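You operate a simulated robot arm through the tools that you are given. There is no shell and no other tool. Be economical: measure what you need, move in short steps, check, and stop when the job is done.

You are at the controls of a simulated two-armed robot. One attempt, no reset.

Task
Take the cap off the blue-cap bottle labelled "65" on the top of the side table and lay it down there.

It is judged by the outcome, as a careful person would: the job done as asked, and still so three seconds after it is handed in. It fails if anything else is knocked over, pushed out of place, dropped, spilled or broken. A push-on lid holds only when it is set on centred and level and pressed home; a screw cap is set on level and turned clockwise until tight.

Robot
Two 7-joint arms with two-finger parallel grippers on one trunk, on a base that drives. Base frame: it is fixed to the floor where the robot stands at the start and does not move with it; the origin is under the middle of the robot, x ahead of it, y to its left, z up; the surface under the hand at the start is at about z = 0.8. Lengths are in m, angles in degrees, forces in N, time in s.
The left shoulder is at the start at [0.062, 0.198, 1.129], the right one opposite. With the tool pointing down near the work surface each hand reaches from about 0.26 to 0.7 m from the robot's upright axis, wherever it stands, measured 20 degrees to its own side. Payload 1.57 kg a hand.
The tool frame of a hand sits at the grasp point between the pads (the TCP): z along the fingers, y along the line on which they close. The tips reach 0.03 m beyond it. The gripper opens to 0.11 m. The fingers are 0.024 m wide and 0.012 m thick; the gripper's body (0.048 by 0.112 m) begins 0.078 m behind the TCP.
Orientation is that of the tool frame in the base frame, as [roll, pitch, yaw] about the fixed x, y, z axes, in that order (R = Rz(yaw) Ry(pitch) Rx(roll)). With the fingers straight down and closing along the base's y, the tool's x points along the base's -x, its y along +y and its z along -z.

Tools
- The arms move only by the tool drive_tool. It takes "left_steps", "right_steps" or both (then of equal length, played together; a hand with none holds still); each is a list of rows, each an object of numbers (a shift or turn left out is 0, a gripper value left out holds the last): "x", "y", "z": the shift along the base's x, y, z in m; "wx", "wy", "wz": the turn, a rotation vector about the base's x, y, z in degrees; "gripper": the finger opening in m, from 0 to 0.11. In form: [{"x": .., "y": .., "z": .., "wx": .., "wy": .., "wz": .., "gripper": ..}, ...]. A call has 1 to 8 rows; each row shifts and turns the commanded pose from where the row before left it. Each row takes 0.2 s and may step no farther than 0.05 m and 8.6 degrees from the row before; otherwise, or with a gripper value out of range, the whole call is refused. Where a pose cannot be reached the arm comes as near as it can. A force on the tool above 40 N (or 10 N above the force at the start of the call, whichever is more), or a blocked arm, ends the call early, and 0.2 s more pass. Each finger travels about 0.072 m/s and halts on what it meets, pressing with about 38 N; the grip force reading is that of the motor and also rises with nothing between the fingers. The clock runs only during rows and for 0.2 s after the last one: add rows that do not move to give the fingers time. The reply holds the time, the measured pose of the TCP, the force on the tool along the base axes, the opening and the grip force, in the units named above and with some noise, with the torque about the TCP (base axes, N m) and any sound that the robot's microphone picked up.
- Cameras (640 x 400 px; columns grow to the right, rows downward): "scene" is now at [0.0941, 0.0336, 1.7034]; the picture's right is [0.36, -0.93, 0.00], its down [-0.78, -0.30, -0.55] and it looks along [0.51, 0.19, -0.84] (base axes); focal length 260 px, centre (320, 200). "left" rides on the left gripper at [0.07, -0.016, -0.142] in its tool frame; the picture's right is [0.23, 0.97, 0.00], its down [-0.86, 0.20, -0.48] and it looks along [-0.47, 0.11, 0.88] (tool axes); focal length 222 px, centre (320, 200). "right" rides on the right gripper at [0.07, 0.016, -0.141] in its tool frame; the picture's right is [-0.23, 0.97, 0.00], its down [-0.85, -0.20, -0.48] and it looks along [-0.47, -0.11, 0.88] (tool axes); focal length 222 px, centre (320, 200). There is no depth. A picture from a camera that has moved, and an enlarged one, comes with that camera's place and axes in the base frame and with its lens. The place of the scene camera against the robot may be out by one fixed shift of up to 0.012 m in any direction.
- snapshot(camera): a new picture of that camera. No time passes.
- slide_trunk(by): slides the trunk up (or, below 0, down) by that many m; the arms and the scene camera ride with it, the base frame stays. It gives what a move gives, with no picture.
- roll_base(legs): drives the robot by 1 to 6 legs, each [ahead, left, turn to the left] in m, m and degrees, along the robot's own axes; the way and the turn of a leg run together, so that a leg with both is an arc; at most 1.5 m and 180 degrees a leg. The arms and the cameras ride along, it lands a little off, and it stops where it bumps. It gives what a move gives.
- turn_head(pan, tilt): turns the head with the scene camera to pan (to the left, within 86 degrees either way) and tilt (down, from -29 to 69), counted from straight ahead of the robot. It gives what a move gives.
- close_up(camera, box): a new picture of the part [left, top, right, bottom] of that camera's present view, enlarged. No time passes.
- job_done(): hands the job in; it is judged then, once.

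Go step by step. Nothing tells you exact positions but the pictures and the camera data: compare them with the known pose of the tool, close in by small moves and look again before you grip or let go. The budget is 120 turns and 88 pictures, counting those below and the enlarged ones. Unless the task says otherwise, let go and move clear before handing in, and close with one line.

The tools are called after "Call:" as a command line: name --argument value ..., lists and objects as JSON in quotes. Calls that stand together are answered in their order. drive_tool: Moves the arms, as the interface text tells. Its arguments: {"type":"object","properties":{"left_steps":{"type":"array","items":{"type":"object","properties":{"x":{"type":"number"},"y":{"type":"number"},"z":{"type":"number"},"wx":{"type":"number"},"wy":{"type":"number"},"wz":{"type":"number"},"gripper":{"type":"number"}}}},"right_steps":{"type":"array","items":{"type":"object","properties":{"x":{"type":"number"},"y":{"type":"number"},"z":{"type":"number"},"wx":{"type":"number"},"wy":{"type":"number"},"wz":{"type":"number"},"gripper":{"type":"number"}}}}},"required":[]} The other tools are called the same way: slide_trunk (by) slides the trunk up or down; roll_base (legs) drives the base; turn_head (pan, tilt) turns the head that bears the scene camera; snapshot (camera) takes a picture; close_up (camera, box) takes an enlarged picture of a part of a camera's view; job_done () hands the job in.

At the start:

```text
t: 0.0
left_tool_pos: [0.4443, 0.2767, 1.1627]
left_tool_rot: [-179.9, 0.0, -180.0]
left_ft_force: [0.5, -0.4, -0.1]
left_moment: [0.01, -0.03, 0.01]
left_gripper_width: 0.1101
left_finger_force: 0.0
right_tool_pos: [0.3755, -0.0688, 1.0754]
right_tool_rot: [180.0, -0.1, -180.0]
right_ft_force: [-0.3, -0.6, 0.7]
right_moment: [-0.03, -0.03, 0.03]
right_gripper_width: 0.11
right_finger_force: 0.0
trunk travel left (down, up): [-0.725, 0.265]
robot x, y, heading: [0.0028, 0.0014, 0.1]
head pan, tilt: [20.8, 56.8]
```

scene: 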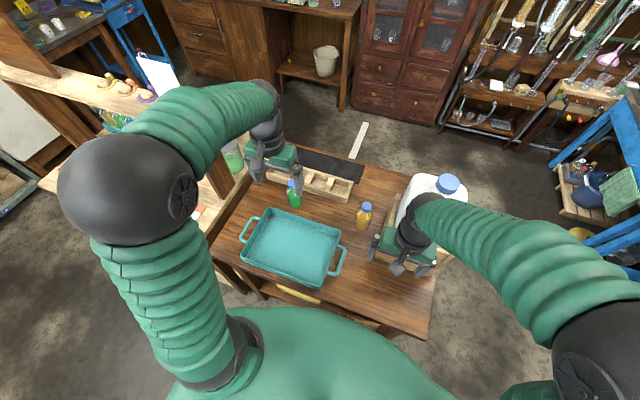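
right: 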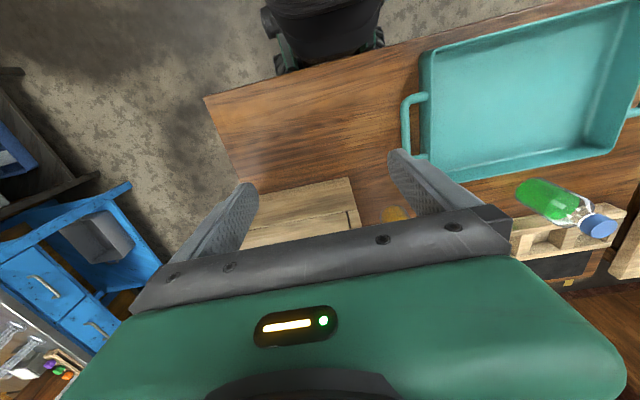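
left: 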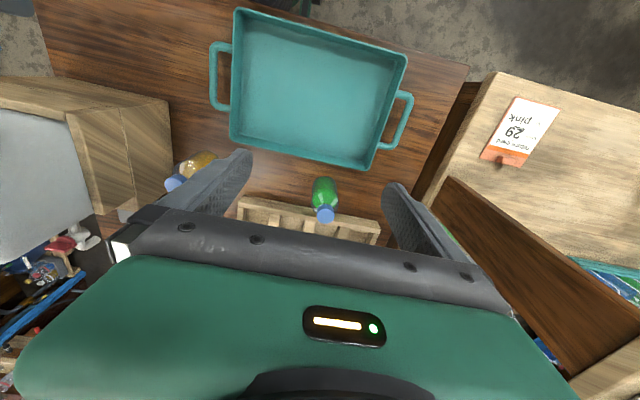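

I see a wooden table with a tray, a green bottle, an orange bottle and a large white jug, all blue-capped. I'll look closer for labels.

Call:
close_up --camera "scene" --box '[230, 130, 480, 290]'

Call:
close_up --camera "scene" --box '[0, 0, 240, 150]'

```text
2.50 times, centred on (355, 210) of scene
camera zoom: at [0.0941, 0.0336, 1.7034], right [0.36, -0.93, 0.0], down [-0.78, -0.3, -0.55], along [0.51, 0.19, -0.84], focal length 651 px, centre (232, 175)
```

zoom: 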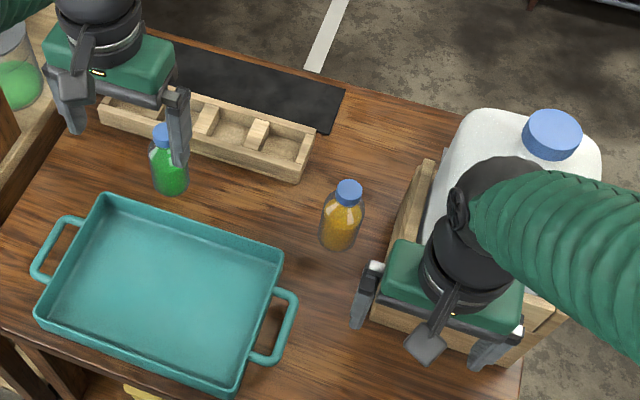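

```text
2.67 times, centred on (120, 75) of scene
camera zoom: at [0.0941, 0.0336, 1.7034], right [0.36, -0.93, 0.0], down [-0.78, -0.3, -0.55], along [0.51, 0.19, -0.84], focal length 694 px, centre (853, 533)
```

zoom: 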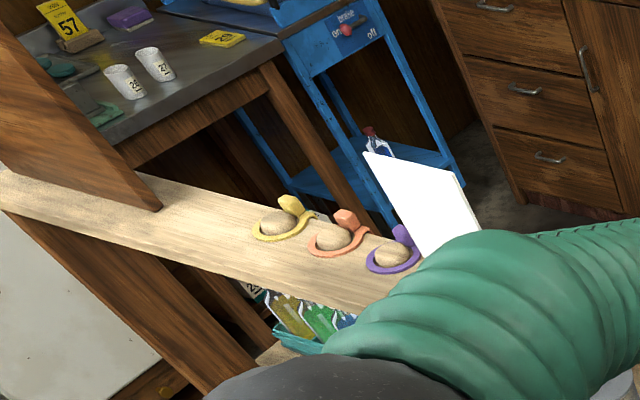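

No numbers visible on these bottles from here. I'll look around the room for other tables.

Call:
turn_head --pan 80 --tilt 30

Call:
snapshot --camera "scene"

Call:
turn_head --pan 0 --tilt 25

Call:
snapshot --camera "scene"

Call:
turn_head --pan -80 --tilt 30

Call:
snapshot --camera "scene"

```text
t: 1.3
left_tool_pos: [0.4428, 0.276, 1.164]
left_tool_rot: [180.0, 0.0, 180.0]
left_ft_force: [0.2, -0.6, 0.1]
left_moment: [-0.01, 0.02, -0.02]
left_gripper_width: 0.1101
left_finger_force: 0.1
right_tool_pos: [0.3735, -0.069, 1.0756]
right_tool_rot: [-180.0, 0.1, 179.9]
right_ft_force: [-0.4, 0.1, -0.5]
right_moment: [-0.02, -0.01, -0.01]
right_gripper_width: 0.1101
right_finger_force: 0.1
trunk travel left (down, up): [-0.725, 0.265]
robot x, y, heading: [-0.0003, -0.0021, -0.1]
head pan, tilt: [80.0, 30.0]
```

```text
82 pictures are left
camera scene: at [0.0443, 0.0978, 1.7416], right [0.98, -0.17, 0.0], down [-0.09, -0.49, -0.87], along [0.15, 0.85, -0.5], focal length 260 px, centre (320, 200)
```

scene: 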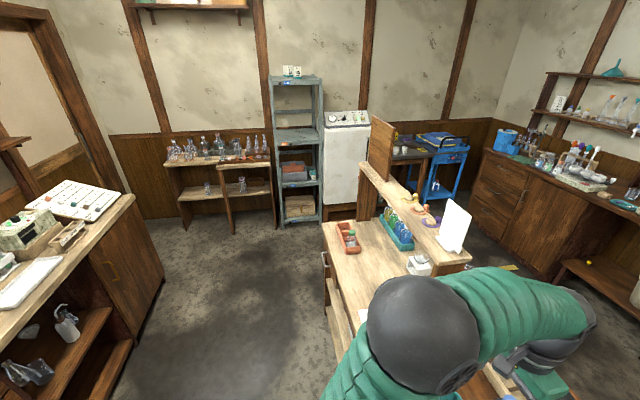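

```text
t: 2.8
left_tool_pos: [0.4432, 0.277, 1.1627]
left_tool_rot: [-180.0, 0.0, -179.9]
left_ft_force: [0.5, -0.6, 0.4]
left_moment: [0.0, 0.0, 0.01]
left_gripper_width: 0.1101
left_finger_force: 0.1
right_tool_pos: [0.373, -0.0698, 1.0761]
right_tool_rot: [-180.0, 0.0, -180.0]
right_ft_force: [-1.0, 0.1, 0.2]
right_moment: [-0.01, -0.03, -0.03]
right_gripper_width: 0.1101
right_finger_force: 0.0
trunk travel left (down, up): [-0.725, 0.265]
robot x, y, heading: [0.0024, -0.0001, 0.5]
head pan, tilt: [0.0, 25.0]
```

```text
81 pictures are left
camera scene: at [0.1206, 0.0087, 1.7495], right [0.0, -1.0, 0.0], down [-0.42, 0.0, -0.91], along [0.91, 0.0, -0.42], focal length 260 px, centre (320, 200)
```

scene: 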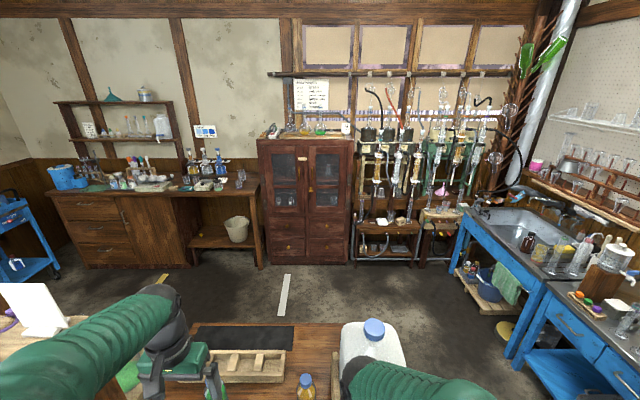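

```text
t: 4.3
left_tool_pos: [0.4444, 0.2761, 1.1627]
left_tool_rot: [-179.9, 0.0, 180.0]
left_ft_force: [0.0, 0.2, -0.1]
left_moment: [0.03, 0.02, -0.01]
left_gripper_width: 0.1099
left_finger_force: 0.0
right_tool_pos: [0.3733, -0.0689, 1.0756]
right_tool_rot: [-179.9, -0.1, 180.0]
right_ft_force: [0.0, -0.5, -0.3]
right_moment: [-0.03, 0.02, -0.01]
right_gripper_width: 0.1099
right_finger_force: 0.1
trunk travel left (down, up): [-0.725, 0.265]
robot x, y, heading: [-0.0032, 0.0005, -0.2]
head pan, tilt: [-80.0, 30.0]
```

```text
80 pictures are left
camera scene: at [0.0442, -0.0805, 1.7417], right [-0.98, -0.17, 0.0], down [-0.09, 0.49, -0.87], along [0.15, -0.85, -0.5], focal length 260 px, centre (320, 200)
```

scene: 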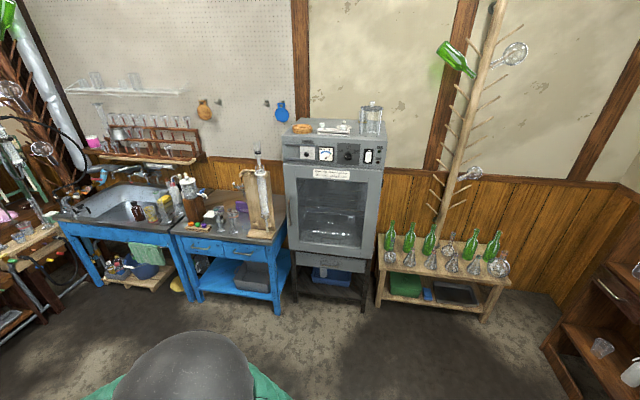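

The table right in front seems to be the side table; the labels may face away. I'll check with the hand cameras.

Call:
turn_head --pan 10 --tilt 60

Call:
close_up --camera "left" --box '[150, 120, 350, 245]'

Call:
close_up --camera "right" --box '[380, 150, 640, 280]'

Call:
close_up --camera "scene" --box '[200, 100, 460, 262]'

```text
t: 6.0
left_tool_pos: [0.4432, 0.2757, 1.1628]
left_tool_rot: [180.0, 0.0, -180.0]
left_ft_force: [0.0, -0.1, -0.8]
left_moment: [0.0, -0.02, 0.02]
left_gripper_width: 0.1099
left_finger_force: 0.0
right_tool_pos: [0.3746, -0.0687, 1.0758]
right_tool_rot: [-180.0, 0.0, -180.0]
right_ft_force: [0.1, -1.0, 0.0]
right_moment: [0.01, -0.03, 0.04]
right_gripper_width: 0.11
right_finger_force: 0.0
trunk travel left (down, up): [-0.725, 0.265]
robot x, y, heading: [-0.0002, 0.0002, -0.0]
head pan, tilt: [10.0, 60.0]
```

```text
3.20 times, centred on (250, 182) of left
camera zoom: at [0.3732, 0.259, 1.3036], right [-0.23, 0.97, 0.0], down [0.86, 0.2, 0.48], along [0.47, 0.11, -0.88], focal length 711 px, centre (544, 256)
```

zoom: 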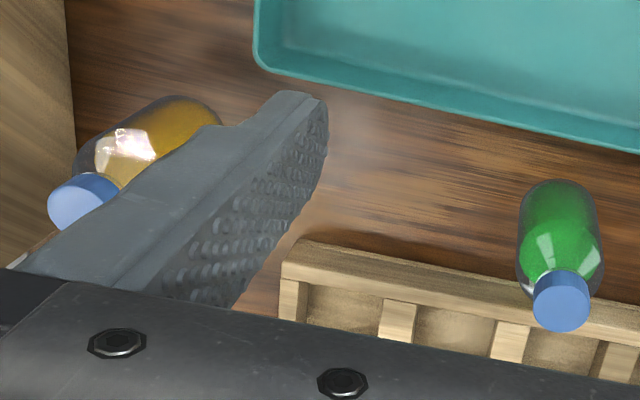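

```text
2.46 times, centred on (510, 215) of right
camera zoom: at [0.3032, -0.0526, 1.2186], right [0.23, 0.97, 0.0], down [0.86, -0.2, 0.48], along [0.47, -0.11, -0.88], focal length 547 px, centre (-148, 163)
```

zoom: 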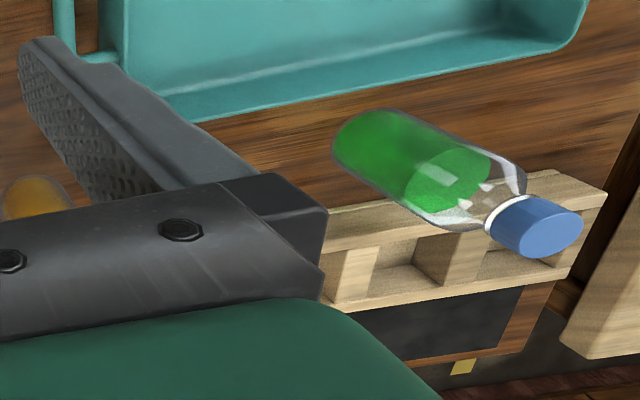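

```text
2.46 times, centred on (330, 181) of scene
camera zoom: at [0.0941, 0.0202, 1.6995], right [0.17, -0.98, 0.0], down [-0.85, -0.15, -0.5], along [0.49, 0.09, -0.87], focal length 641 px, centre (295, 247)
```

zoom: 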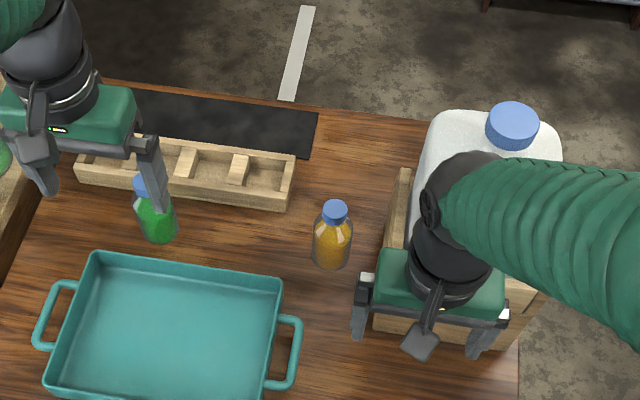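

Two bottles stand at roughly (0.58, 0.055) (orange) and (0.58, 0.32) (green); no label faces the robot, so I'll turn the hands so their cameras can look back from the far side.

Call:
drive_tool --left_steps '[{"z": 0.02, "wz": -8.5}, {"z": 0.02, "wz": -8.5}, {"z": 0.02, "wz": -8.5}, {"z": 0.02, "wz": -8.5}, {"z": 0.02, "wz": -8.5}, {"wz": -8.5}, {"wz": -8.5}, {"wz": -8.5}]' --right_steps '[{"z": 0.03, "wz": 8.5}, {"z": 0.03, "wz": 8.5}, {"z": 0.03, "wz": 8.5}, {"z": 0.03, "wz": 8.5}, {"z": 0.03, "wz": 8.5}, {"z": 0.03, "wz": 8.5}, {"wz": 8.5}, {"wz": 8.5}]'

Call:
snapshot --camera "left"

Call:
snapshot --camera "right"

```text
t: 7.8
left_tool_pos: [0.4418, 0.2766, 1.2623]
left_tool_rot: [-179.9, 0.1, 111.8]
left_ft_force: [0.3, 0.4, -0.1]
left_moment: [0.05, -0.03, -0.03]
left_gripper_width: 0.1102
left_finger_force: 0.0
right_tool_pos: [0.3738, -0.0684, 1.2558]
right_tool_rot: [179.9, 0.0, -111.9]
right_ft_force: [0.2, 0.3, -0.1]
right_moment: [0.0, -0.03, 0.01]
right_gripper_width: 0.11
right_finger_force: 0.0
trunk travel left (down, up): [-0.725, 0.265]
robot x, y, heading: [0.0009, 0.0014, 0.2]
head pan, tilt: [10.0, 60.0]
```

```text
76 pictures are left
camera left: at [0.4017, 0.3342, 1.4036], right [0.82, 0.57, 0.0], down [0.5, -0.72, 0.48], along [0.27, -0.39, -0.88], focal length 222 px, centre (320, 200)
```

left: 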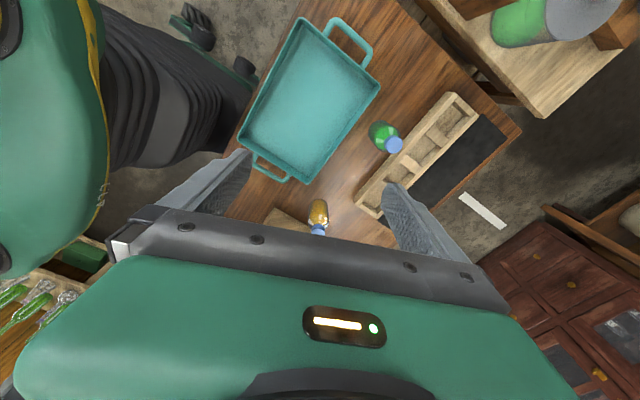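

```text
75 pictures are left
camera right: at [0.3319, -0.1274, 1.3985], right [-0.82, 0.57, 0.0], down [0.5, 0.72, 0.48], along [0.27, 0.39, -0.88], focal length 222 px, centre (320, 200)
```

right: 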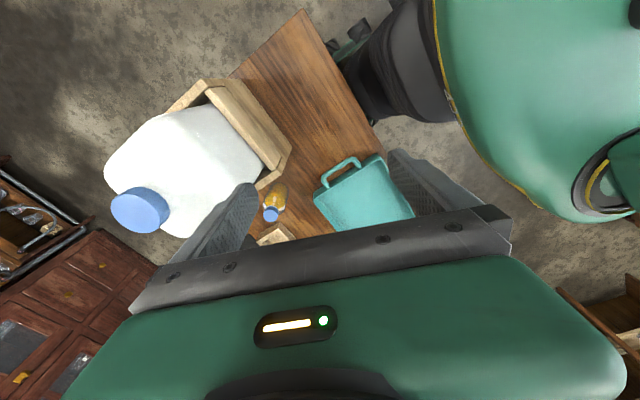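

Rotation works. I'll continue turning and move both hands forward at height.

Call:
drive_tool --left_steps '[{"x": 0.03, "wz": -8.5}, {"x": 0.03, "wz": -8.5}, {"x": 0.03, "wz": -8.5}, {"x": 0.03, "wz": -8.5}, {"x": 0.03, "wz": -8.5}, {"x": 0.03, "wz": -8.5}, {"x": 0.03, "wz": -8.5}, {"x": 0.03, "wz": -8.5}]' --right_steps '[{"x": 0.035, "wz": 8.5}, {"x": 0.035, "wz": 8.5}, {"x": 0.035, "wz": 8.5}, {"x": 0.035, "wz": 8.5}, {"x": 0.035, "wz": 8.5}, {"x": 0.035, "wz": 8.5}, {"x": 0.035, "wz": 8.5}, {"x": 0.035, "wz": 8.5}]'

Call:
snapshot --camera "left"

Call:
snapshot --camera "right"

```text
t: 9.6
left_tool_pos: [0.6188, 0.267, 1.256]
left_tool_rot: [-180.0, 0.1, 46.7]
left_ft_force: [1.0, 1.0, 0.7]
left_moment: [0.02, -0.04, -0.02]
left_gripper_width: 0.1099
left_finger_force: 0.1
left hand out of reach, approached as far as the arm can: row 6, 7, 8
right_tool_pos: [0.6091, -0.0742, 1.2473]
right_tool_rot: [179.8, 0.0, -43.8]
right_ft_force: [-0.1, 0.1, 0.4]
right_moment: [-0.01, -0.04, -0.05]
right_gripper_width: 0.1103
right_finger_force: 0.1
right hand out of reach, approached as far as the arm can: row 7, 8
trunk travel left (down, up): [-0.725, 0.265]
robot x, y, heading: [-0.0022, -0.0013, -0.2]
head pan, tilt: [10.0, 60.0]
```

```text
74 pictures are left
camera left: at [0.6556, 0.3277, 1.3961], right [0.86, -0.5, 0.0], down [-0.44, -0.76, 0.48], along [-0.24, -0.41, -0.88], focal length 222 px, centre (320, 200)
```

left: 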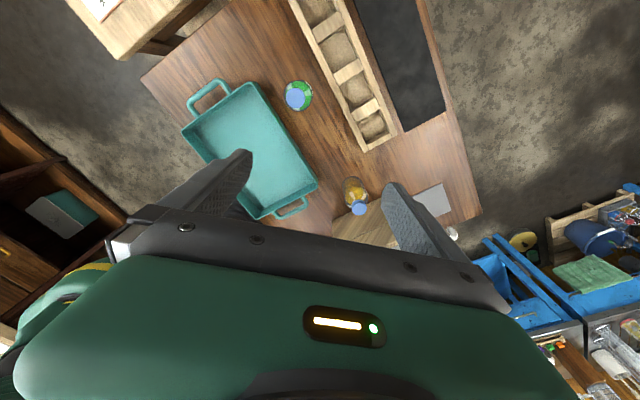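

```text
73 pictures are left
camera right: at [0.6477, -0.1343, 1.389], right [-0.84, -0.54, 0.0], down [-0.48, 0.74, 0.48], along [-0.26, 0.4, -0.88], focal length 222 px, centre (320, 200)
```

right: 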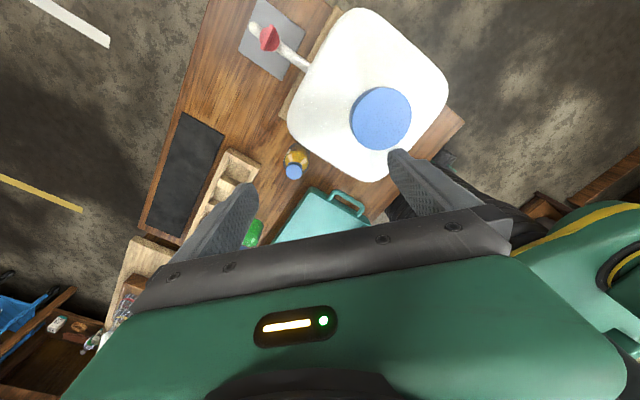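

Now the far sides come into view; zooming in.

Call:
close_up --camera "left" --box '[320, 160, 400, 225]'

Call:
close_up --camera "right" --box '[230, 130, 330, 250]'

Call:
close_up --camera "left" --box '[270, 70, 330, 120]'

```text
6.15 times, centred on (360, 192) of left
camera zoom: at [0.6556, 0.3277, 1.3961], right [0.86, -0.5, 0.0], down [-0.44, -0.76, 0.48], along [-0.24, -0.41, -0.88], focal length 1367 px, centre (74, 246)
```

zoom: 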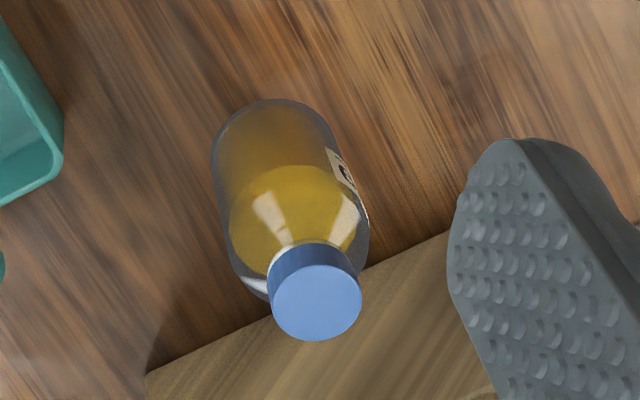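

```text
3.33 times, centred on (280, 190) of right
camera zoom: at [0.6477, -0.1343, 1.389], right [-0.84, -0.54, 0.0], down [-0.48, 0.74, 0.48], along [-0.26, 0.4, -0.88], focal length 740 px, centre (453, 233)
```

zoom: 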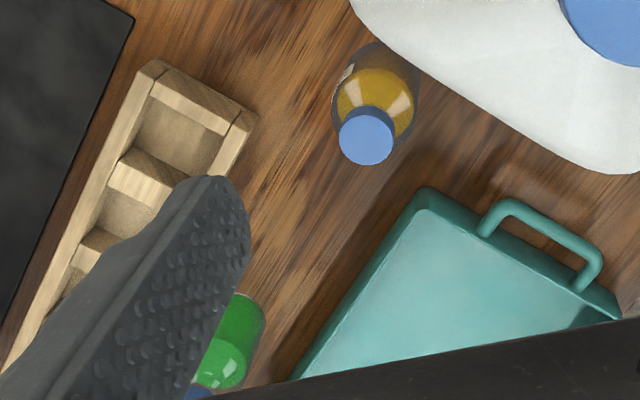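

```text
8.00 times, centred on (300, 95) of left
camera zoom: at [0.6556, 0.3277, 1.3961], right [0.86, -0.5, 0.0], down [-0.44, -0.76, 0.48], along [-0.24, -0.41, -0.88], focal length 1777 px, centre (480, 1040)
```

zoom: 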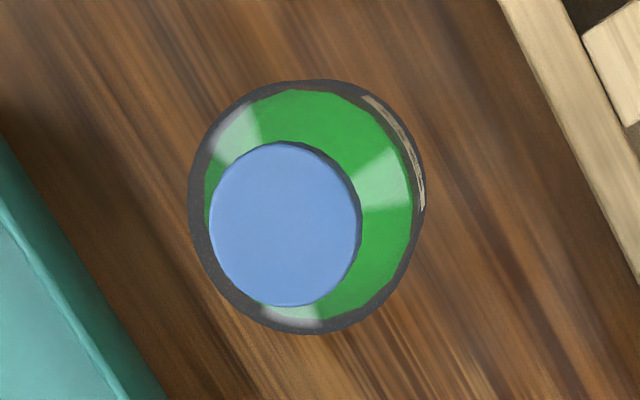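

Both bottles carry a label on their far (+x) side. I'll lower the left hand, finish the turn and tilt it to read them.

Call:
drive_tool --left_steps '[{"x": -0.005, "z": -0.02, "wz": -8}, {"x": -0.005, "z": -0.02, "wz": -8}, {"x": -0.005, "z": -0.02, "wz": -8}, {"x": -0.005, "z": -0.02, "wz": -8}, {"x": -0.005, "z": -0.02, "wy": 8}, {"x": -0.005, "z": -0.02, "wy": 8}, {"x": -0.005, "wy": 8}, {"x": -0.005, "wy": 8}]'

Call:
snapshot --camera "left"

```text
t: 11.4
left_tool_pos: [0.5353, 0.2662, 1.1197]
left_tool_rot: [-172.6, 31.2, 14.1]
left_ft_force: [-0.4, 0.5, -0.7]
left_moment: [0.02, -0.03, 0.0]
left_gripper_width: 0.1101
left_finger_force: 0.0
left hand out of reach, approached as far as the arm can: row 7, 8
right_tool_pos: [0.61, -0.0741, 1.2472]
right_tool_rot: [179.9, 0.0, -44.0]
right_ft_force: [-0.2, 0.0, 0.0]
right_moment: [-0.02, 0.0, 0.02]
right_gripper_width: 0.11
right_finger_force: 0.0
trunk travel left (down, up): [-0.725, 0.265]
robot x, y, heading: [-0.0017, -0.0003, -0.0]
head pan, tilt: [10.0, 60.0]
```

```text
69 pictures are left
camera left: at [0.6661, 0.2961, 1.2052], right [0.36, -0.91, -0.22], down [-0.42, -0.37, 0.83], along [-0.83, -0.2, -0.52], focal length 222 px, centre (320, 200)
```

left: 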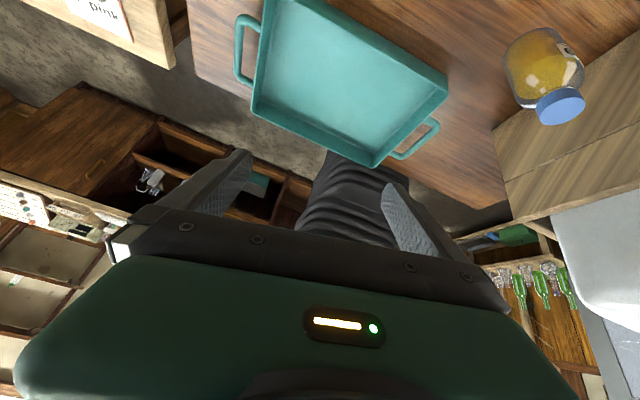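

Call:
close_up --camera "left" --box '[490, 20, 600, 130]'

```text
3.64 times, centred on (545, 75) of left
camera zoom: at [0.6661, 0.2961, 1.2052], right [0.36, -0.91, -0.22], down [-0.42, -0.37, 0.83], along [-0.83, -0.2, -0.52], focal length 808 px, centre (-498, 654)
```

zoom: 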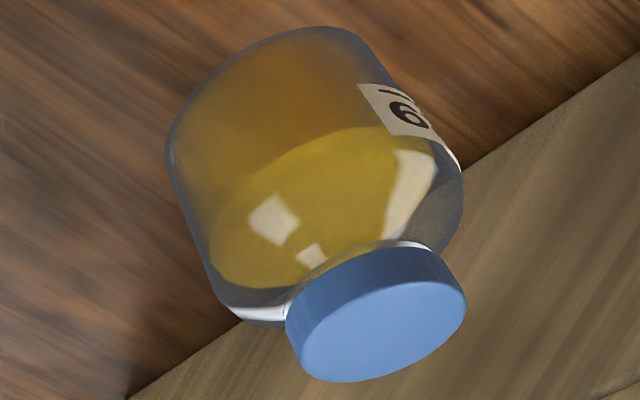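

Call:
close_up --camera "left" --box '[545, 30, 580, 60]'

Call:
drive_tool --left_steps '[{"y": -0.025, "z": -0.01, "wz": -8}, {"y": -0.025, "z": -0.01, "wz": -4}, {"y": -0.025, "z": -0.01}, {"y": -0.025}]'

Call:
snapshot --camera "left"

```text
13.33 times, centred on (562, 45) of left
camera zoom: at [0.6661, 0.2961, 1.2052], right [0.36, -0.91, -0.22], down [-0.42, -0.37, 0.83], along [-0.83, -0.2, -0.52], focal length 2962 px, centre (-2913, 2267)
```

zoom: 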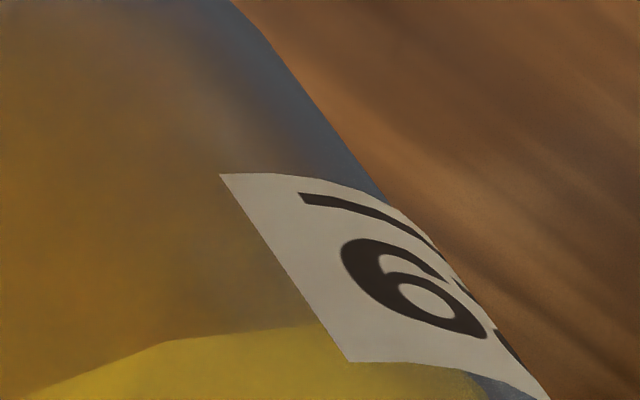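

```text
t: 12.4
left_tool_pos: [0.5374, 0.1662, 1.0899]
left_tool_rot: [-172.6, 31.2, 2.2]
left_ft_force: [0.3, 0.6, -0.2]
left_moment: [0.0, 0.03, 0.0]
left_gripper_width: 0.1098
left_finger_force: 0.0
right_tool_pos: [0.6113, -0.0748, 1.2454]
right_tool_rot: [179.9, 0.1, -43.9]
right_ft_force: [0.3, 0.0, 0.0]
right_moment: [0.01, 0.0, 0.02]
right_gripper_width: 0.1098
right_finger_force: 0.2
trunk travel left (down, up): [-0.725, 0.265]
robot x, y, heading: [-0.0001, -0.0006, 0.0]
head pan, tilt: [10.0, 60.0]
```

```text
66 pictures are left
camera left: at [0.6715, 0.1673, 1.1737], right [0.16, -0.96, -0.23], down [-0.49, -0.28, 0.83], along [-0.86, -0.03, -0.51], focal length 222 px, centre (320, 200)
```

left: 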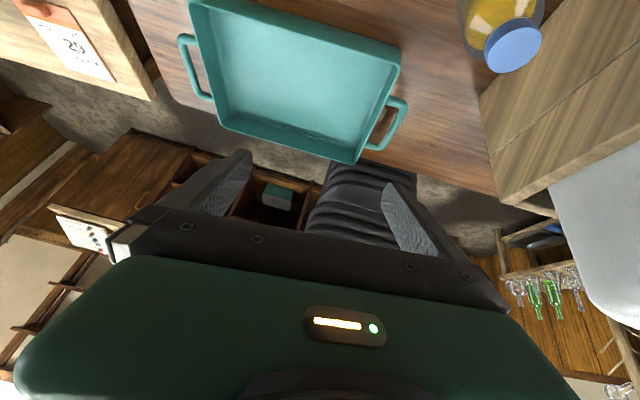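

The orange bottle's label ends in an underlined 9 (so not 65). Now check the green one.

Call:
drive_tool --left_steps '[{"y": 0.04, "z": 0.02}, {"y": 0.04, "z": 0.02}, {"y": 0.04, "z": 0.01, "wy": -5, "x": 0.01}, {"y": 0.04, "wy": -5, "x": 0.01}, {"y": 0.0, "wy": -5, "x": 0.01}, {"x": 0.01}, {"x": 0.01}]'

Call:
snapshot --camera "left"

```text
t: 14.0
left_tool_pos: [0.5816, 0.3248, 1.1362]
left_tool_rot: [-173.3, 16.3, 1.9]
left_ft_force: [-0.5, -0.6, -0.2]
left_moment: [-0.03, 0.0, 0.01]
left_gripper_width: 0.1101
left_finger_force: 0.0
left hand out of reach, approached as far as the arm can: row 7
right_tool_pos: [0.6124, -0.0744, 1.2458]
right_tool_rot: [179.9, 0.1, -43.9]
right_ft_force: [0.3, -0.5, 0.0]
right_moment: [0.02, 0.0, 0.0]
right_gripper_width: 0.11
right_finger_force: 0.0
trunk travel left (down, up): [-0.725, 0.265]
robot x, y, heading: [-0.0023, 0.0022, 0.1]
head pan, tilt: [10.0, 60.0]
```

```text
65 pictures are left
camera left: at [0.6886, 0.3262, 1.2531], right [0.22, -0.96, -0.17], down [-0.69, -0.28, 0.67], along [-0.69, -0.03, -0.72], focal length 222 px, centre (320, 200)
```

left: 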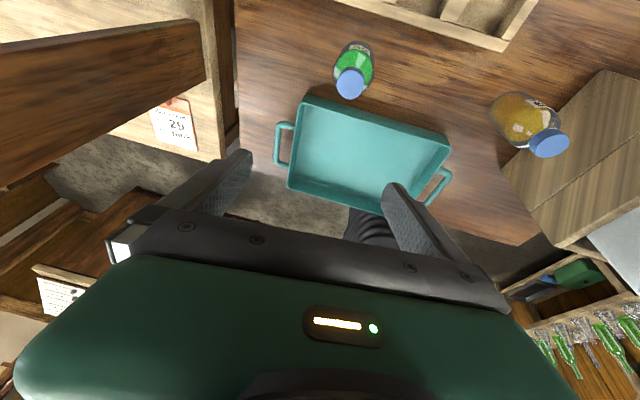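

Call:
close_up --camera "left" --box '[325, 30, 385, 105]'

Call:
close_up --camera "left" --box '[485, 85, 575, 165]'

```text
5.33 times, centred on (355, 68) of left
camera zoom: at [0.6886, 0.3262, 1.2531], right [0.22, -0.96, -0.17], down [-0.69, -0.28, 0.67], along [-0.69, -0.03, -0.72], focal length 1185 px, centre (133, 907)
```

zoom: 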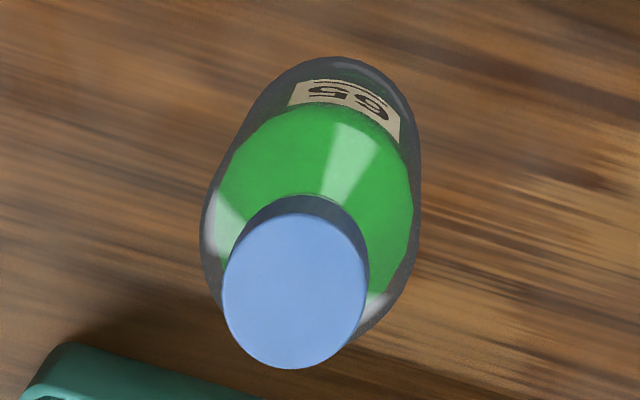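

```text
5.00 times, centred on (530, 125) of left
camera zoom: at [0.6886, 0.3262, 1.2531], right [0.22, -0.96, -0.17], down [-0.69, -0.28, 0.67], along [-0.69, -0.03, -0.72], focal length 1111 px, centre (-730, 575)
```

zoom: 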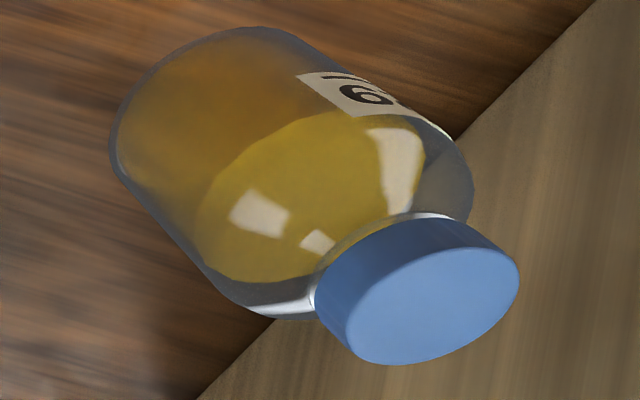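

The green bottle is "65": cap top near (0.600, 0.323, 0.933), cap about 36 mm wide. Plan: the right hand steadies the body, the left hand unscrews the cap. First I'll straighten the left hand and bring the right hand back.

Call:
drive_tool --left_steps '[{"wy": -8, "wx": -3}, {"wy": -8, "wx": -3.7, "z": 0.02}, {"x": 0.01, "z": 0.02}, {}, {}, {}, {}, {}]' --right_steps '[{"x": -0.03, "wz": -8.3}, {"x": -0.03, "wz": -8.3}, {"x": -0.03, "wz": -8.3}, {"x": -0.03, "wz": -8.3}, {"x": -0.03, "wz": -8.3}, {"x": -0.03, "wz": -8.3}, {"x": -0.03, "wz": -8.3}, {"wz": -8.3}]'

Call:
snapshot --camera "left"

Call:
snapshot --camera "scene"

```text
refused: row 2 steps farther than a row can; nothing moved
```

```text
62 pictures are left
camera left: at [0.6886, 0.3262, 1.2531], right [0.22, -0.96, -0.17], down [-0.69, -0.28, 0.67], along [-0.69, -0.03, -0.72], focal length 222 px, centre (320, 200)
```

left: 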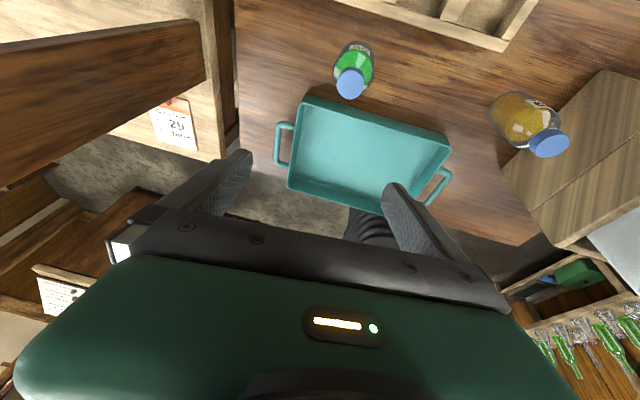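

```text
61 pictures are left
camera scene: at [0.0978, 0.02, 1.6993], right [0.17, -0.98, 0.0], down [-0.85, -0.15, -0.5], along [0.49, 0.09, -0.87], focal length 260 px, centre (320, 200)
```

scene: 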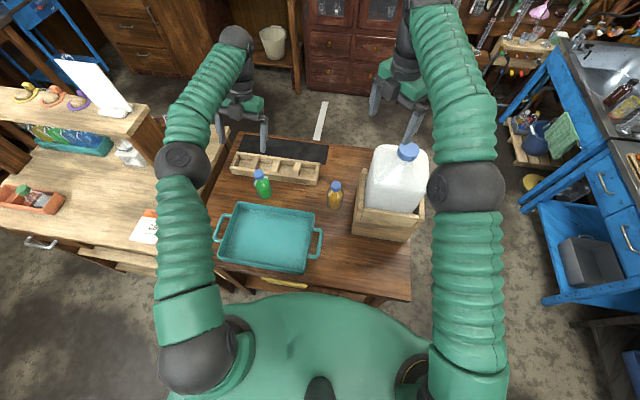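

Re-issue with smaller steps.

Call:
drive_tool --left_steps '[{"wy": -6, "wx": -2}, {"wy": -6, "wx": -3}, {"wy": -4, "wx": -1.7}, {"x": 0.01, "z": 0.01}, {}, {}, {}, {}]' --right_steps '[{"x": -0.03, "wz": -8.3}, {"x": -0.03, "wz": -8.3}, {"x": -0.03, "wz": -8.3}, {"x": -0.03, "wz": -8.3}, {"x": -0.03, "wz": -8.3}, {"x": -0.03, "wz": -8.3}, {"x": -0.03, "wz": -8.3}, {"wz": -8.3}]'

Call:
snapshot --camera "left"

```text
t: 15.8
left_tool_pos: [0.5919, 0.3249, 1.1454]
left_tool_rot: [179.7, 0.6, 1.0]
left_ft_force: [0.1, -0.1, -0.3]
left_moment: [-0.02, 0.02, -0.02]
left_gripper_width: 0.1098
left_finger_force: 0.1
right_tool_pos: [0.4007, -0.0736, 1.2454]
right_tool_rot: [180.0, 0.0, -110.5]
right_ft_force: [0.4, 0.6, 0.0]
right_moment: [-0.02, -0.01, 0.0]
right_gripper_width: 0.1098
right_finger_force: 0.0
trunk travel left (down, up): [-0.725, 0.265]
robot x, y, heading: [-0.0001, 0.0007, -0.1]
head pan, tilt: [10.0, 60.0]
```

```text
60 pictures are left
camera left: at [0.6617, 0.341, 1.2866], right [0.24, -0.97, 0.0], down [-0.85, -0.21, 0.49], along [-0.47, -0.12, -0.87], focal length 222 px, centre (320, 200)
```

left: 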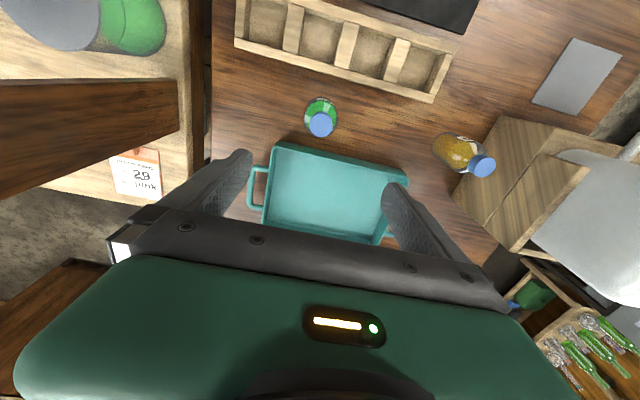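

Cap confirmed at about (0.601, 0.323). Now I bring the right hand around to point at the bottle along a 45° azimuth, tilted 35° below horizontal.

Call:
drive_tool --right_steps '[{"x": 0.01, "y": 0.03, "z": -0.02, "wz": -8.2}, {"x": 0.01, "y": 0.03, "z": -0.02, "wz": -8.2}, {"x": 0.01, "y": 0.03, "z": -0.02, "wz": -8.2}, {"y": 0.02, "z": -0.02, "wx": 5.6, "wy": -5.6}, {"y": 0.02, "z": -0.02, "wx": 5.6, "wy": -5.6}, {"y": 0.02, "z": -0.02, "wx": 5.6, "wy": -5.6}, {"z": -0.02, "wx": 5.6, "wy": -5.6}, {"z": -0.02, "wx": 5.6, "wy": -5.6, "gripper": 0.09}]'

Call:
snapshot --camera "scene"

Call:
snapshot --camera "right"

```text
t: 17.6
left_tool_pos: [0.5913, 0.3219, 1.1477]
left_tool_rot: [179.7, 0.5, 0.8]
left_ft_force: [0.4, 0.0, -0.8]
left_moment: [0.01, 0.01, 0.01]
left_gripper_width: 0.1101
left_finger_force: 0.1
right_tool_pos: [0.4288, 0.0731, 1.0862]
right_tool_rot: [-180.0, 39.6, -135.2]
right_ft_force: [0.7, 0.6, 0.5]
right_moment: [-0.02, 0.01, 0.0]
right_gripper_width: 0.0901
right_finger_force: 0.1
trunk travel left (down, up): [-0.725, 0.265]
robot x, y, heading: [0.0038, -0.0014, -0.0]
head pan, tilt: [10.0, 60.0]
```

```text
59 pictures are left
camera scene: at [0.0959, 0.0196, 1.6994], right [0.17, -0.98, 0.0], down [-0.85, -0.15, -0.5], along [0.49, 0.09, -0.87], focal length 260 px, centre (320, 200)
```

scene: 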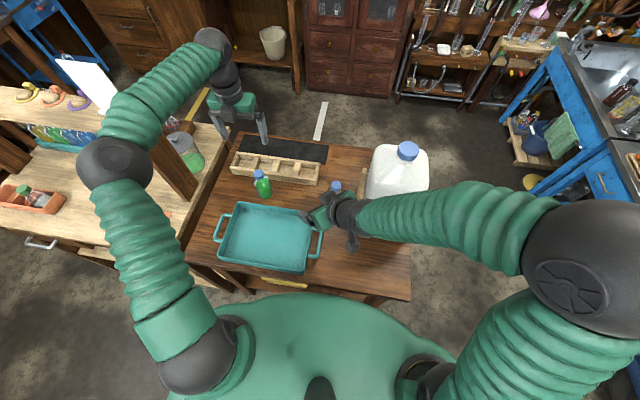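

```text
58 pictures are left
camera right: at [0.3148, -0.0166, 1.1499], right [-0.56, 0.81, 0.15], down [0.39, 0.11, 0.91], along [0.73, 0.57, -0.38], focal length 222 px, centre (320, 200)
```

right: 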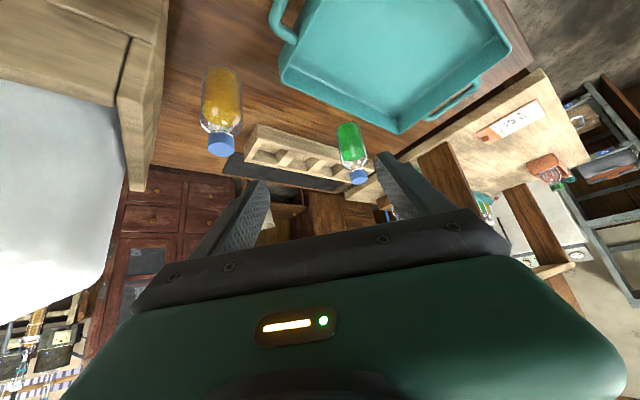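

Call:
drive_tool --right_steps '[{"x": 0.01, "y": 0.03, "z": -0.02, "wx": 5.4, "wy": -5.4}, {"x": 0.01, "y": 0.03, "z": -0.02, "wx": 5.4, "wy": -5.4}, {"x": 0.02, "y": 0.03, "z": -0.03}, {"x": 0.02, "y": 0.03, "z": -0.03}, {"y": 0.02, "z": -0.03}, {}]'

Call:
snapshot --camera "right"

Call:
snapshot --camera "left"

```text
t: 19.0
left_tool_pos: [0.5887, 0.3222, 1.148]
left_tool_rot: [179.7, 0.6, 0.9]
left_ft_force: [-1.0, -0.3, -0.2]
left_moment: [-0.02, 0.02, 0.01]
left_gripper_width: 0.11
left_finger_force: 0.0
right_tool_pos: [0.4909, 0.2177, 0.9544]
right_tool_rot: [180.0, 54.9, -135.0]
right_ft_force: [0.4, -1.4, -0.2]
right_moment: [0.02, 0.0, 0.0]
right_gripper_width: 0.0903
right_finger_force: 0.0
trunk travel left (down, up): [-0.725, 0.265]
robot x, y, heading: [0.0031, 0.0035, 0.0]
head pan, tilt: [10.0, 60.0]
```

```text
57 pictures are left
camera right: at [0.3673, 0.1179, 0.9799], right [-0.6, 0.78, 0.19], down [0.21, -0.07, 0.97], along [0.77, 0.62, -0.12], focal length 222 px, centre (320, 200)
```

right: 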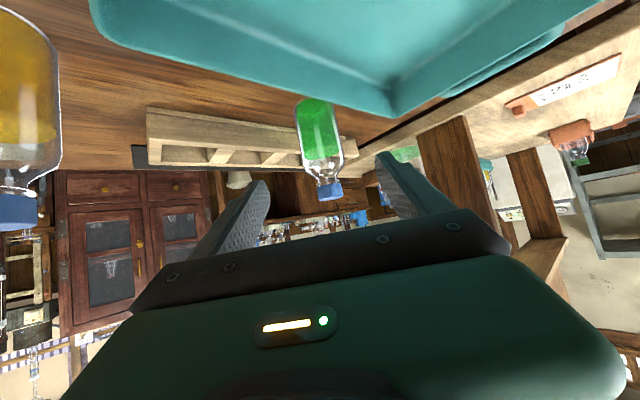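

```text
56 pictures are left
camera left: at [0.6605, 0.3413, 1.2874], right [0.24, -0.97, 0.0], down [-0.85, -0.21, 0.49], along [-0.47, -0.12, -0.87], focal length 222 px, centre (320, 200)
```

left: 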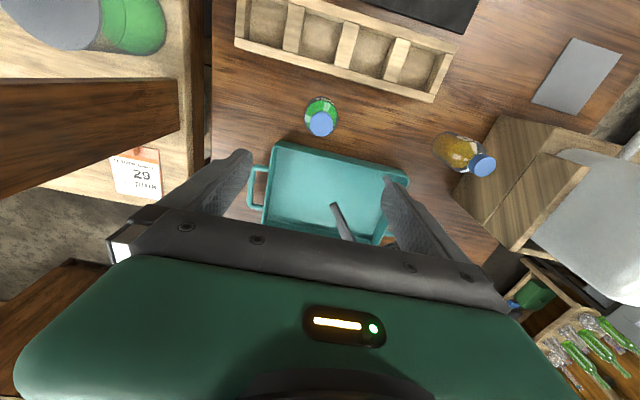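

Everything aligns along the tool axis: from here to (0.601, 0.324, 0.848) is a straight slide. Moving 65% of it, then checking.

Call:
drive_tool --right_steps '[{"x": 0.018, "y": 0.0175, "z": -0.0175}, {"x": 0.018, "y": 0.0175, "z": -0.0175}, {"x": 0.018, "y": 0.0175, "z": -0.0175}, {"x": 0.018, "y": 0.0175, "z": -0.0175}, {}]'

Call:
snapshot --camera "right"

Call:
snapshot --camera "left"

```text
t: 20.4
left_tool_pos: [0.5893, 0.3255, 1.145]
left_tool_rot: [179.7, 0.4, 1.0]
left_ft_force: [-0.4, -0.3, 0.0]
left_moment: [-0.02, 0.0, 0.03]
left_gripper_width: 0.1101
left_finger_force: 0.0
right_tool_pos: [0.6071, 0.2471, 0.9024]
right_tool_rot: [-179.3, 56.5, -139.4]
right_ft_force: [-0.6, -3.2, 9.7]
right_moment: [0.59, 0.12, 0.06]
right_gripper_width: 0.0883
right_finger_force: 0.0
trunk travel left (down, up): [-0.725, 0.265]
robot x, y, heading: [0.0018, -0.0023, -0.1]
head pan, tilt: [10.0, 60.0]
stopped in row 5 (right hand): the arm was blocked; the commanded pose is now the measured one
```

```text
55 pictures are left
camera right: at [0.4761, 0.1594, 0.9226], right [-0.53, 0.83, 0.18], down [0.18, -0.1, 0.98], along [0.83, 0.55, -0.1], focal length 222 px, centre (320, 200)
```

right: 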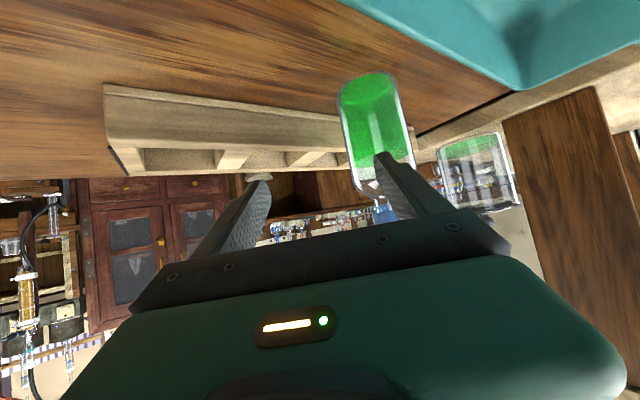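

```text
54 pictures are left
camera left: at [0.6597, 0.343, 1.2859], right [0.24, -0.97, 0.01], down [-0.85, -0.21, 0.49], along [-0.47, -0.12, -0.87], focal length 222 px, centre (320, 200)
```

left: 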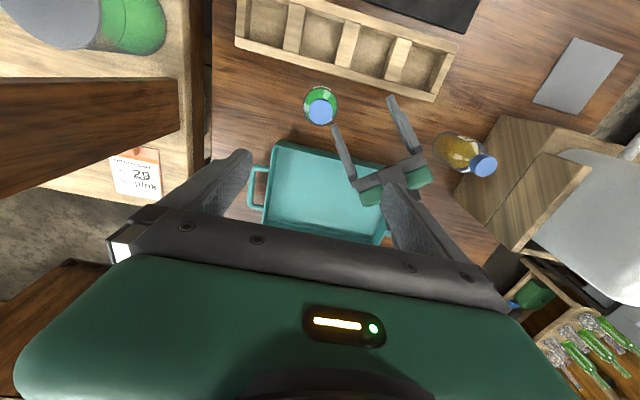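

The right hand was deflected and nudged the bottle slightly. I'll look at the scene before moving.

Call:
close_up --camera "scene" --box '[180, 110, 440, 280]'

Call:
snapshot --camera "scene"

Call:
close_up --camera "left" --box '[280, 70, 460, 210]'

```text
2.35 times, centred on (310, 195) of scene
camera zoom: at [0.0961, 0.0242, 1.6979], right [0.17, -0.98, 0.0], down [-0.85, -0.15, -0.5], along [0.49, 0.08, -0.87], focal length 613 px, centre (344, 212)
```

zoom: 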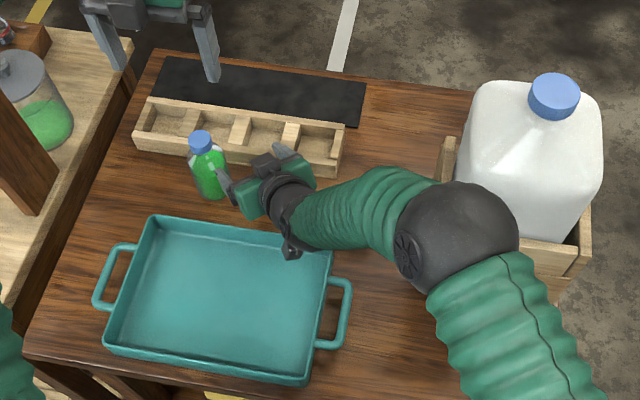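

```text
52 pictures are left
camera scene: at [0.0961, 0.0242, 1.6979], right [0.17, -0.98, 0.0], down [-0.85, -0.15, -0.5], along [0.49, 0.08, -0.87], focal length 260 px, centre (320, 200)
```

scene: 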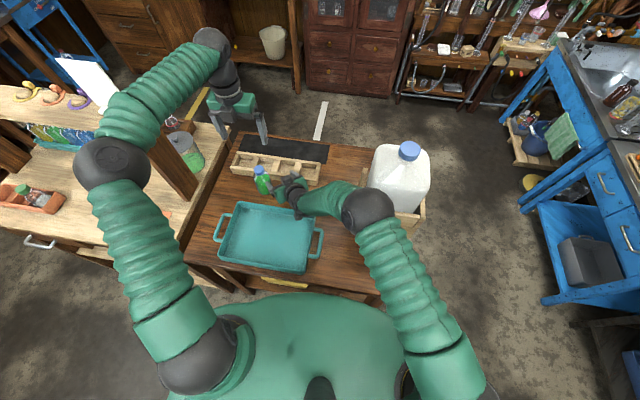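

```text
2.86 times, centred on (370, 140) of left
camera zoom: at [0.6597, 0.343, 1.2859], right [0.24, -0.97, 0.01], down [-0.85, -0.21, 0.49], along [-0.47, -0.12, -0.87], focal length 635 px, centre (177, 371)
```

zoom: 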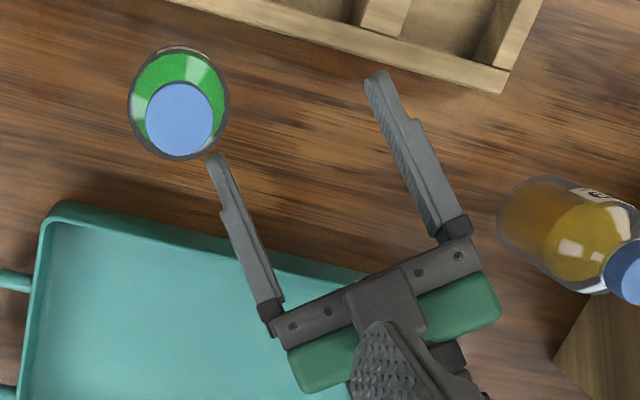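

The right elbow swung low and touched near the wooden box, deflecting the hand. Backing off up and away the way it came.

Call:
drive_tool --right_steps '[{"x": -0.03, "y": -0.02, "z": 0.015}, {"x": -0.035, "y": -0.02, "z": 0.02}, {"x": -0.035, "z": 0.03}, {"x": -0.03, "z": 0.03}, {}]'

Call:
snapshot --camera "left"

Call:
snapshot --camera "scene"

```text
t: 21.8
left_tool_pos: [0.5881, 0.3211, 1.1512]
left_tool_rot: [179.7, 0.2, 0.9]
left_ft_force: [-1.2, -0.7, 0.0]
left_moment: [0.06, 0.02, -0.03]
left_gripper_width: 0.1101
left_finger_force: 0.0
right_tool_pos: [0.5052, 0.1605, 0.9817]
right_tool_rot: [-178.9, 54.7, -144.3]
right_ft_force: [0.0, -0.1, 0.6]
right_moment: [0.0, 0.02, 0.0]
right_gripper_width: 0.0901
right_finger_force: 0.1
trunk travel left (down, up): [-0.725, 0.265]
robot x, y, heading: [-0.0029, 0.0006, -0.1]
head pan, tilt: [10.0, 60.0]
stopped in row 5 (right hand): the arm was blocked; the commanded pose is now the measured one
```

```text
50 pictures are left
camera left: at [0.6584, 0.3401, 1.291], right [0.24, -0.97, 0.0], down [-0.85, -0.21, 0.48], along [-0.47, -0.12, -0.87], focal length 222 px, centre (320, 200)
```

left: 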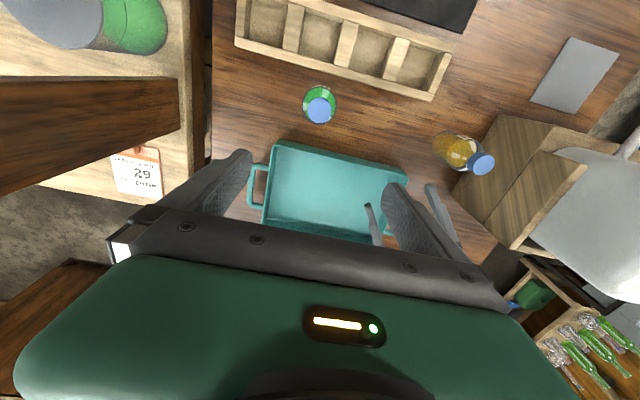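

```text
49 pictures are left
camera scene: at [0.0961, 0.0224, 1.7012], right [0.17, -0.98, 0.0], down [-0.85, -0.15, -0.5], along [0.49, 0.09, -0.87], focal length 260 px, centre (320, 200)
```

scene: 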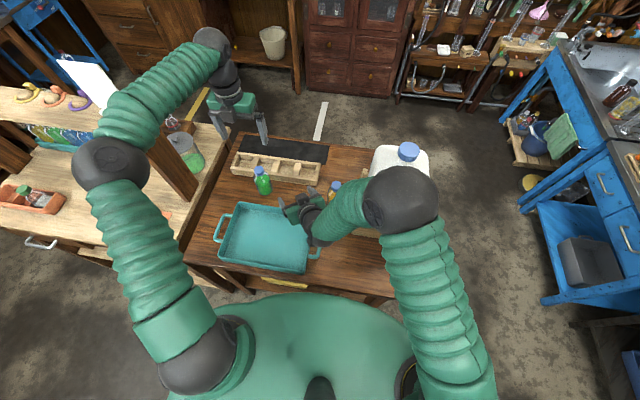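

Call:
drive_tool --right_steps '[{"x": -0.01, "z": 0.03}, {"x": -0.01, "z": 0.03}, {"x": -0.02, "z": 0.03}, {"x": -0.02, "z": 0.03}, {}]'

Call:
snapshot --camera "scene"

```text
t: 22.8
left_tool_pos: [0.5835, 0.3215, 1.1542]
left_tool_rot: [179.9, 0.1, 0.9]
left_ft_force: [-0.4, 0.7, -0.4]
left_moment: [-0.02, 0.0, -0.03]
left_gripper_width: 0.1099
left_finger_force: 0.0
right_tool_pos: [0.4955, 0.0931, 1.0944]
right_tool_rot: [-178.6, 54.2, -153.4]
right_ft_force: [0.1, 0.3, 0.1]
right_moment: [-0.03, -0.02, -0.03]
right_gripper_width: 0.09
right_finger_force: 0.0
trunk travel left (down, up): [-0.725, 0.265]
robot x, y, heading: [0.0023, -0.0026, 0.2]
head pan, tilt: [10.0, 60.0]
stopped in row 5 (right hand): the arm was blocked; the commanded pose is now the measured one
```

```text
48 pictures are left
camera scene: at [0.0925, 0.0201, 1.7024], right [0.17, -0.98, 0.0], down [-0.85, -0.15, -0.5], along [0.49, 0.09, -0.87], focal length 260 px, centre (320, 200)
```

scene: 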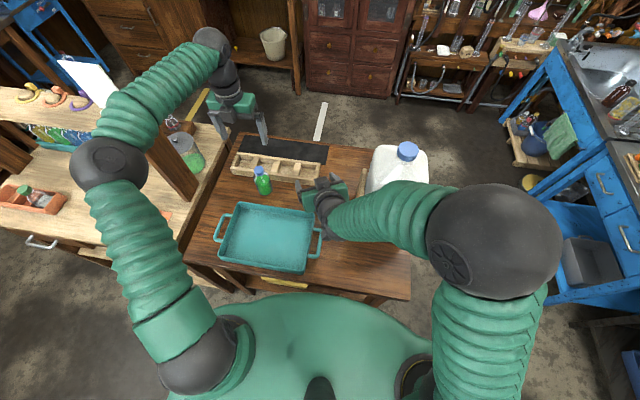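

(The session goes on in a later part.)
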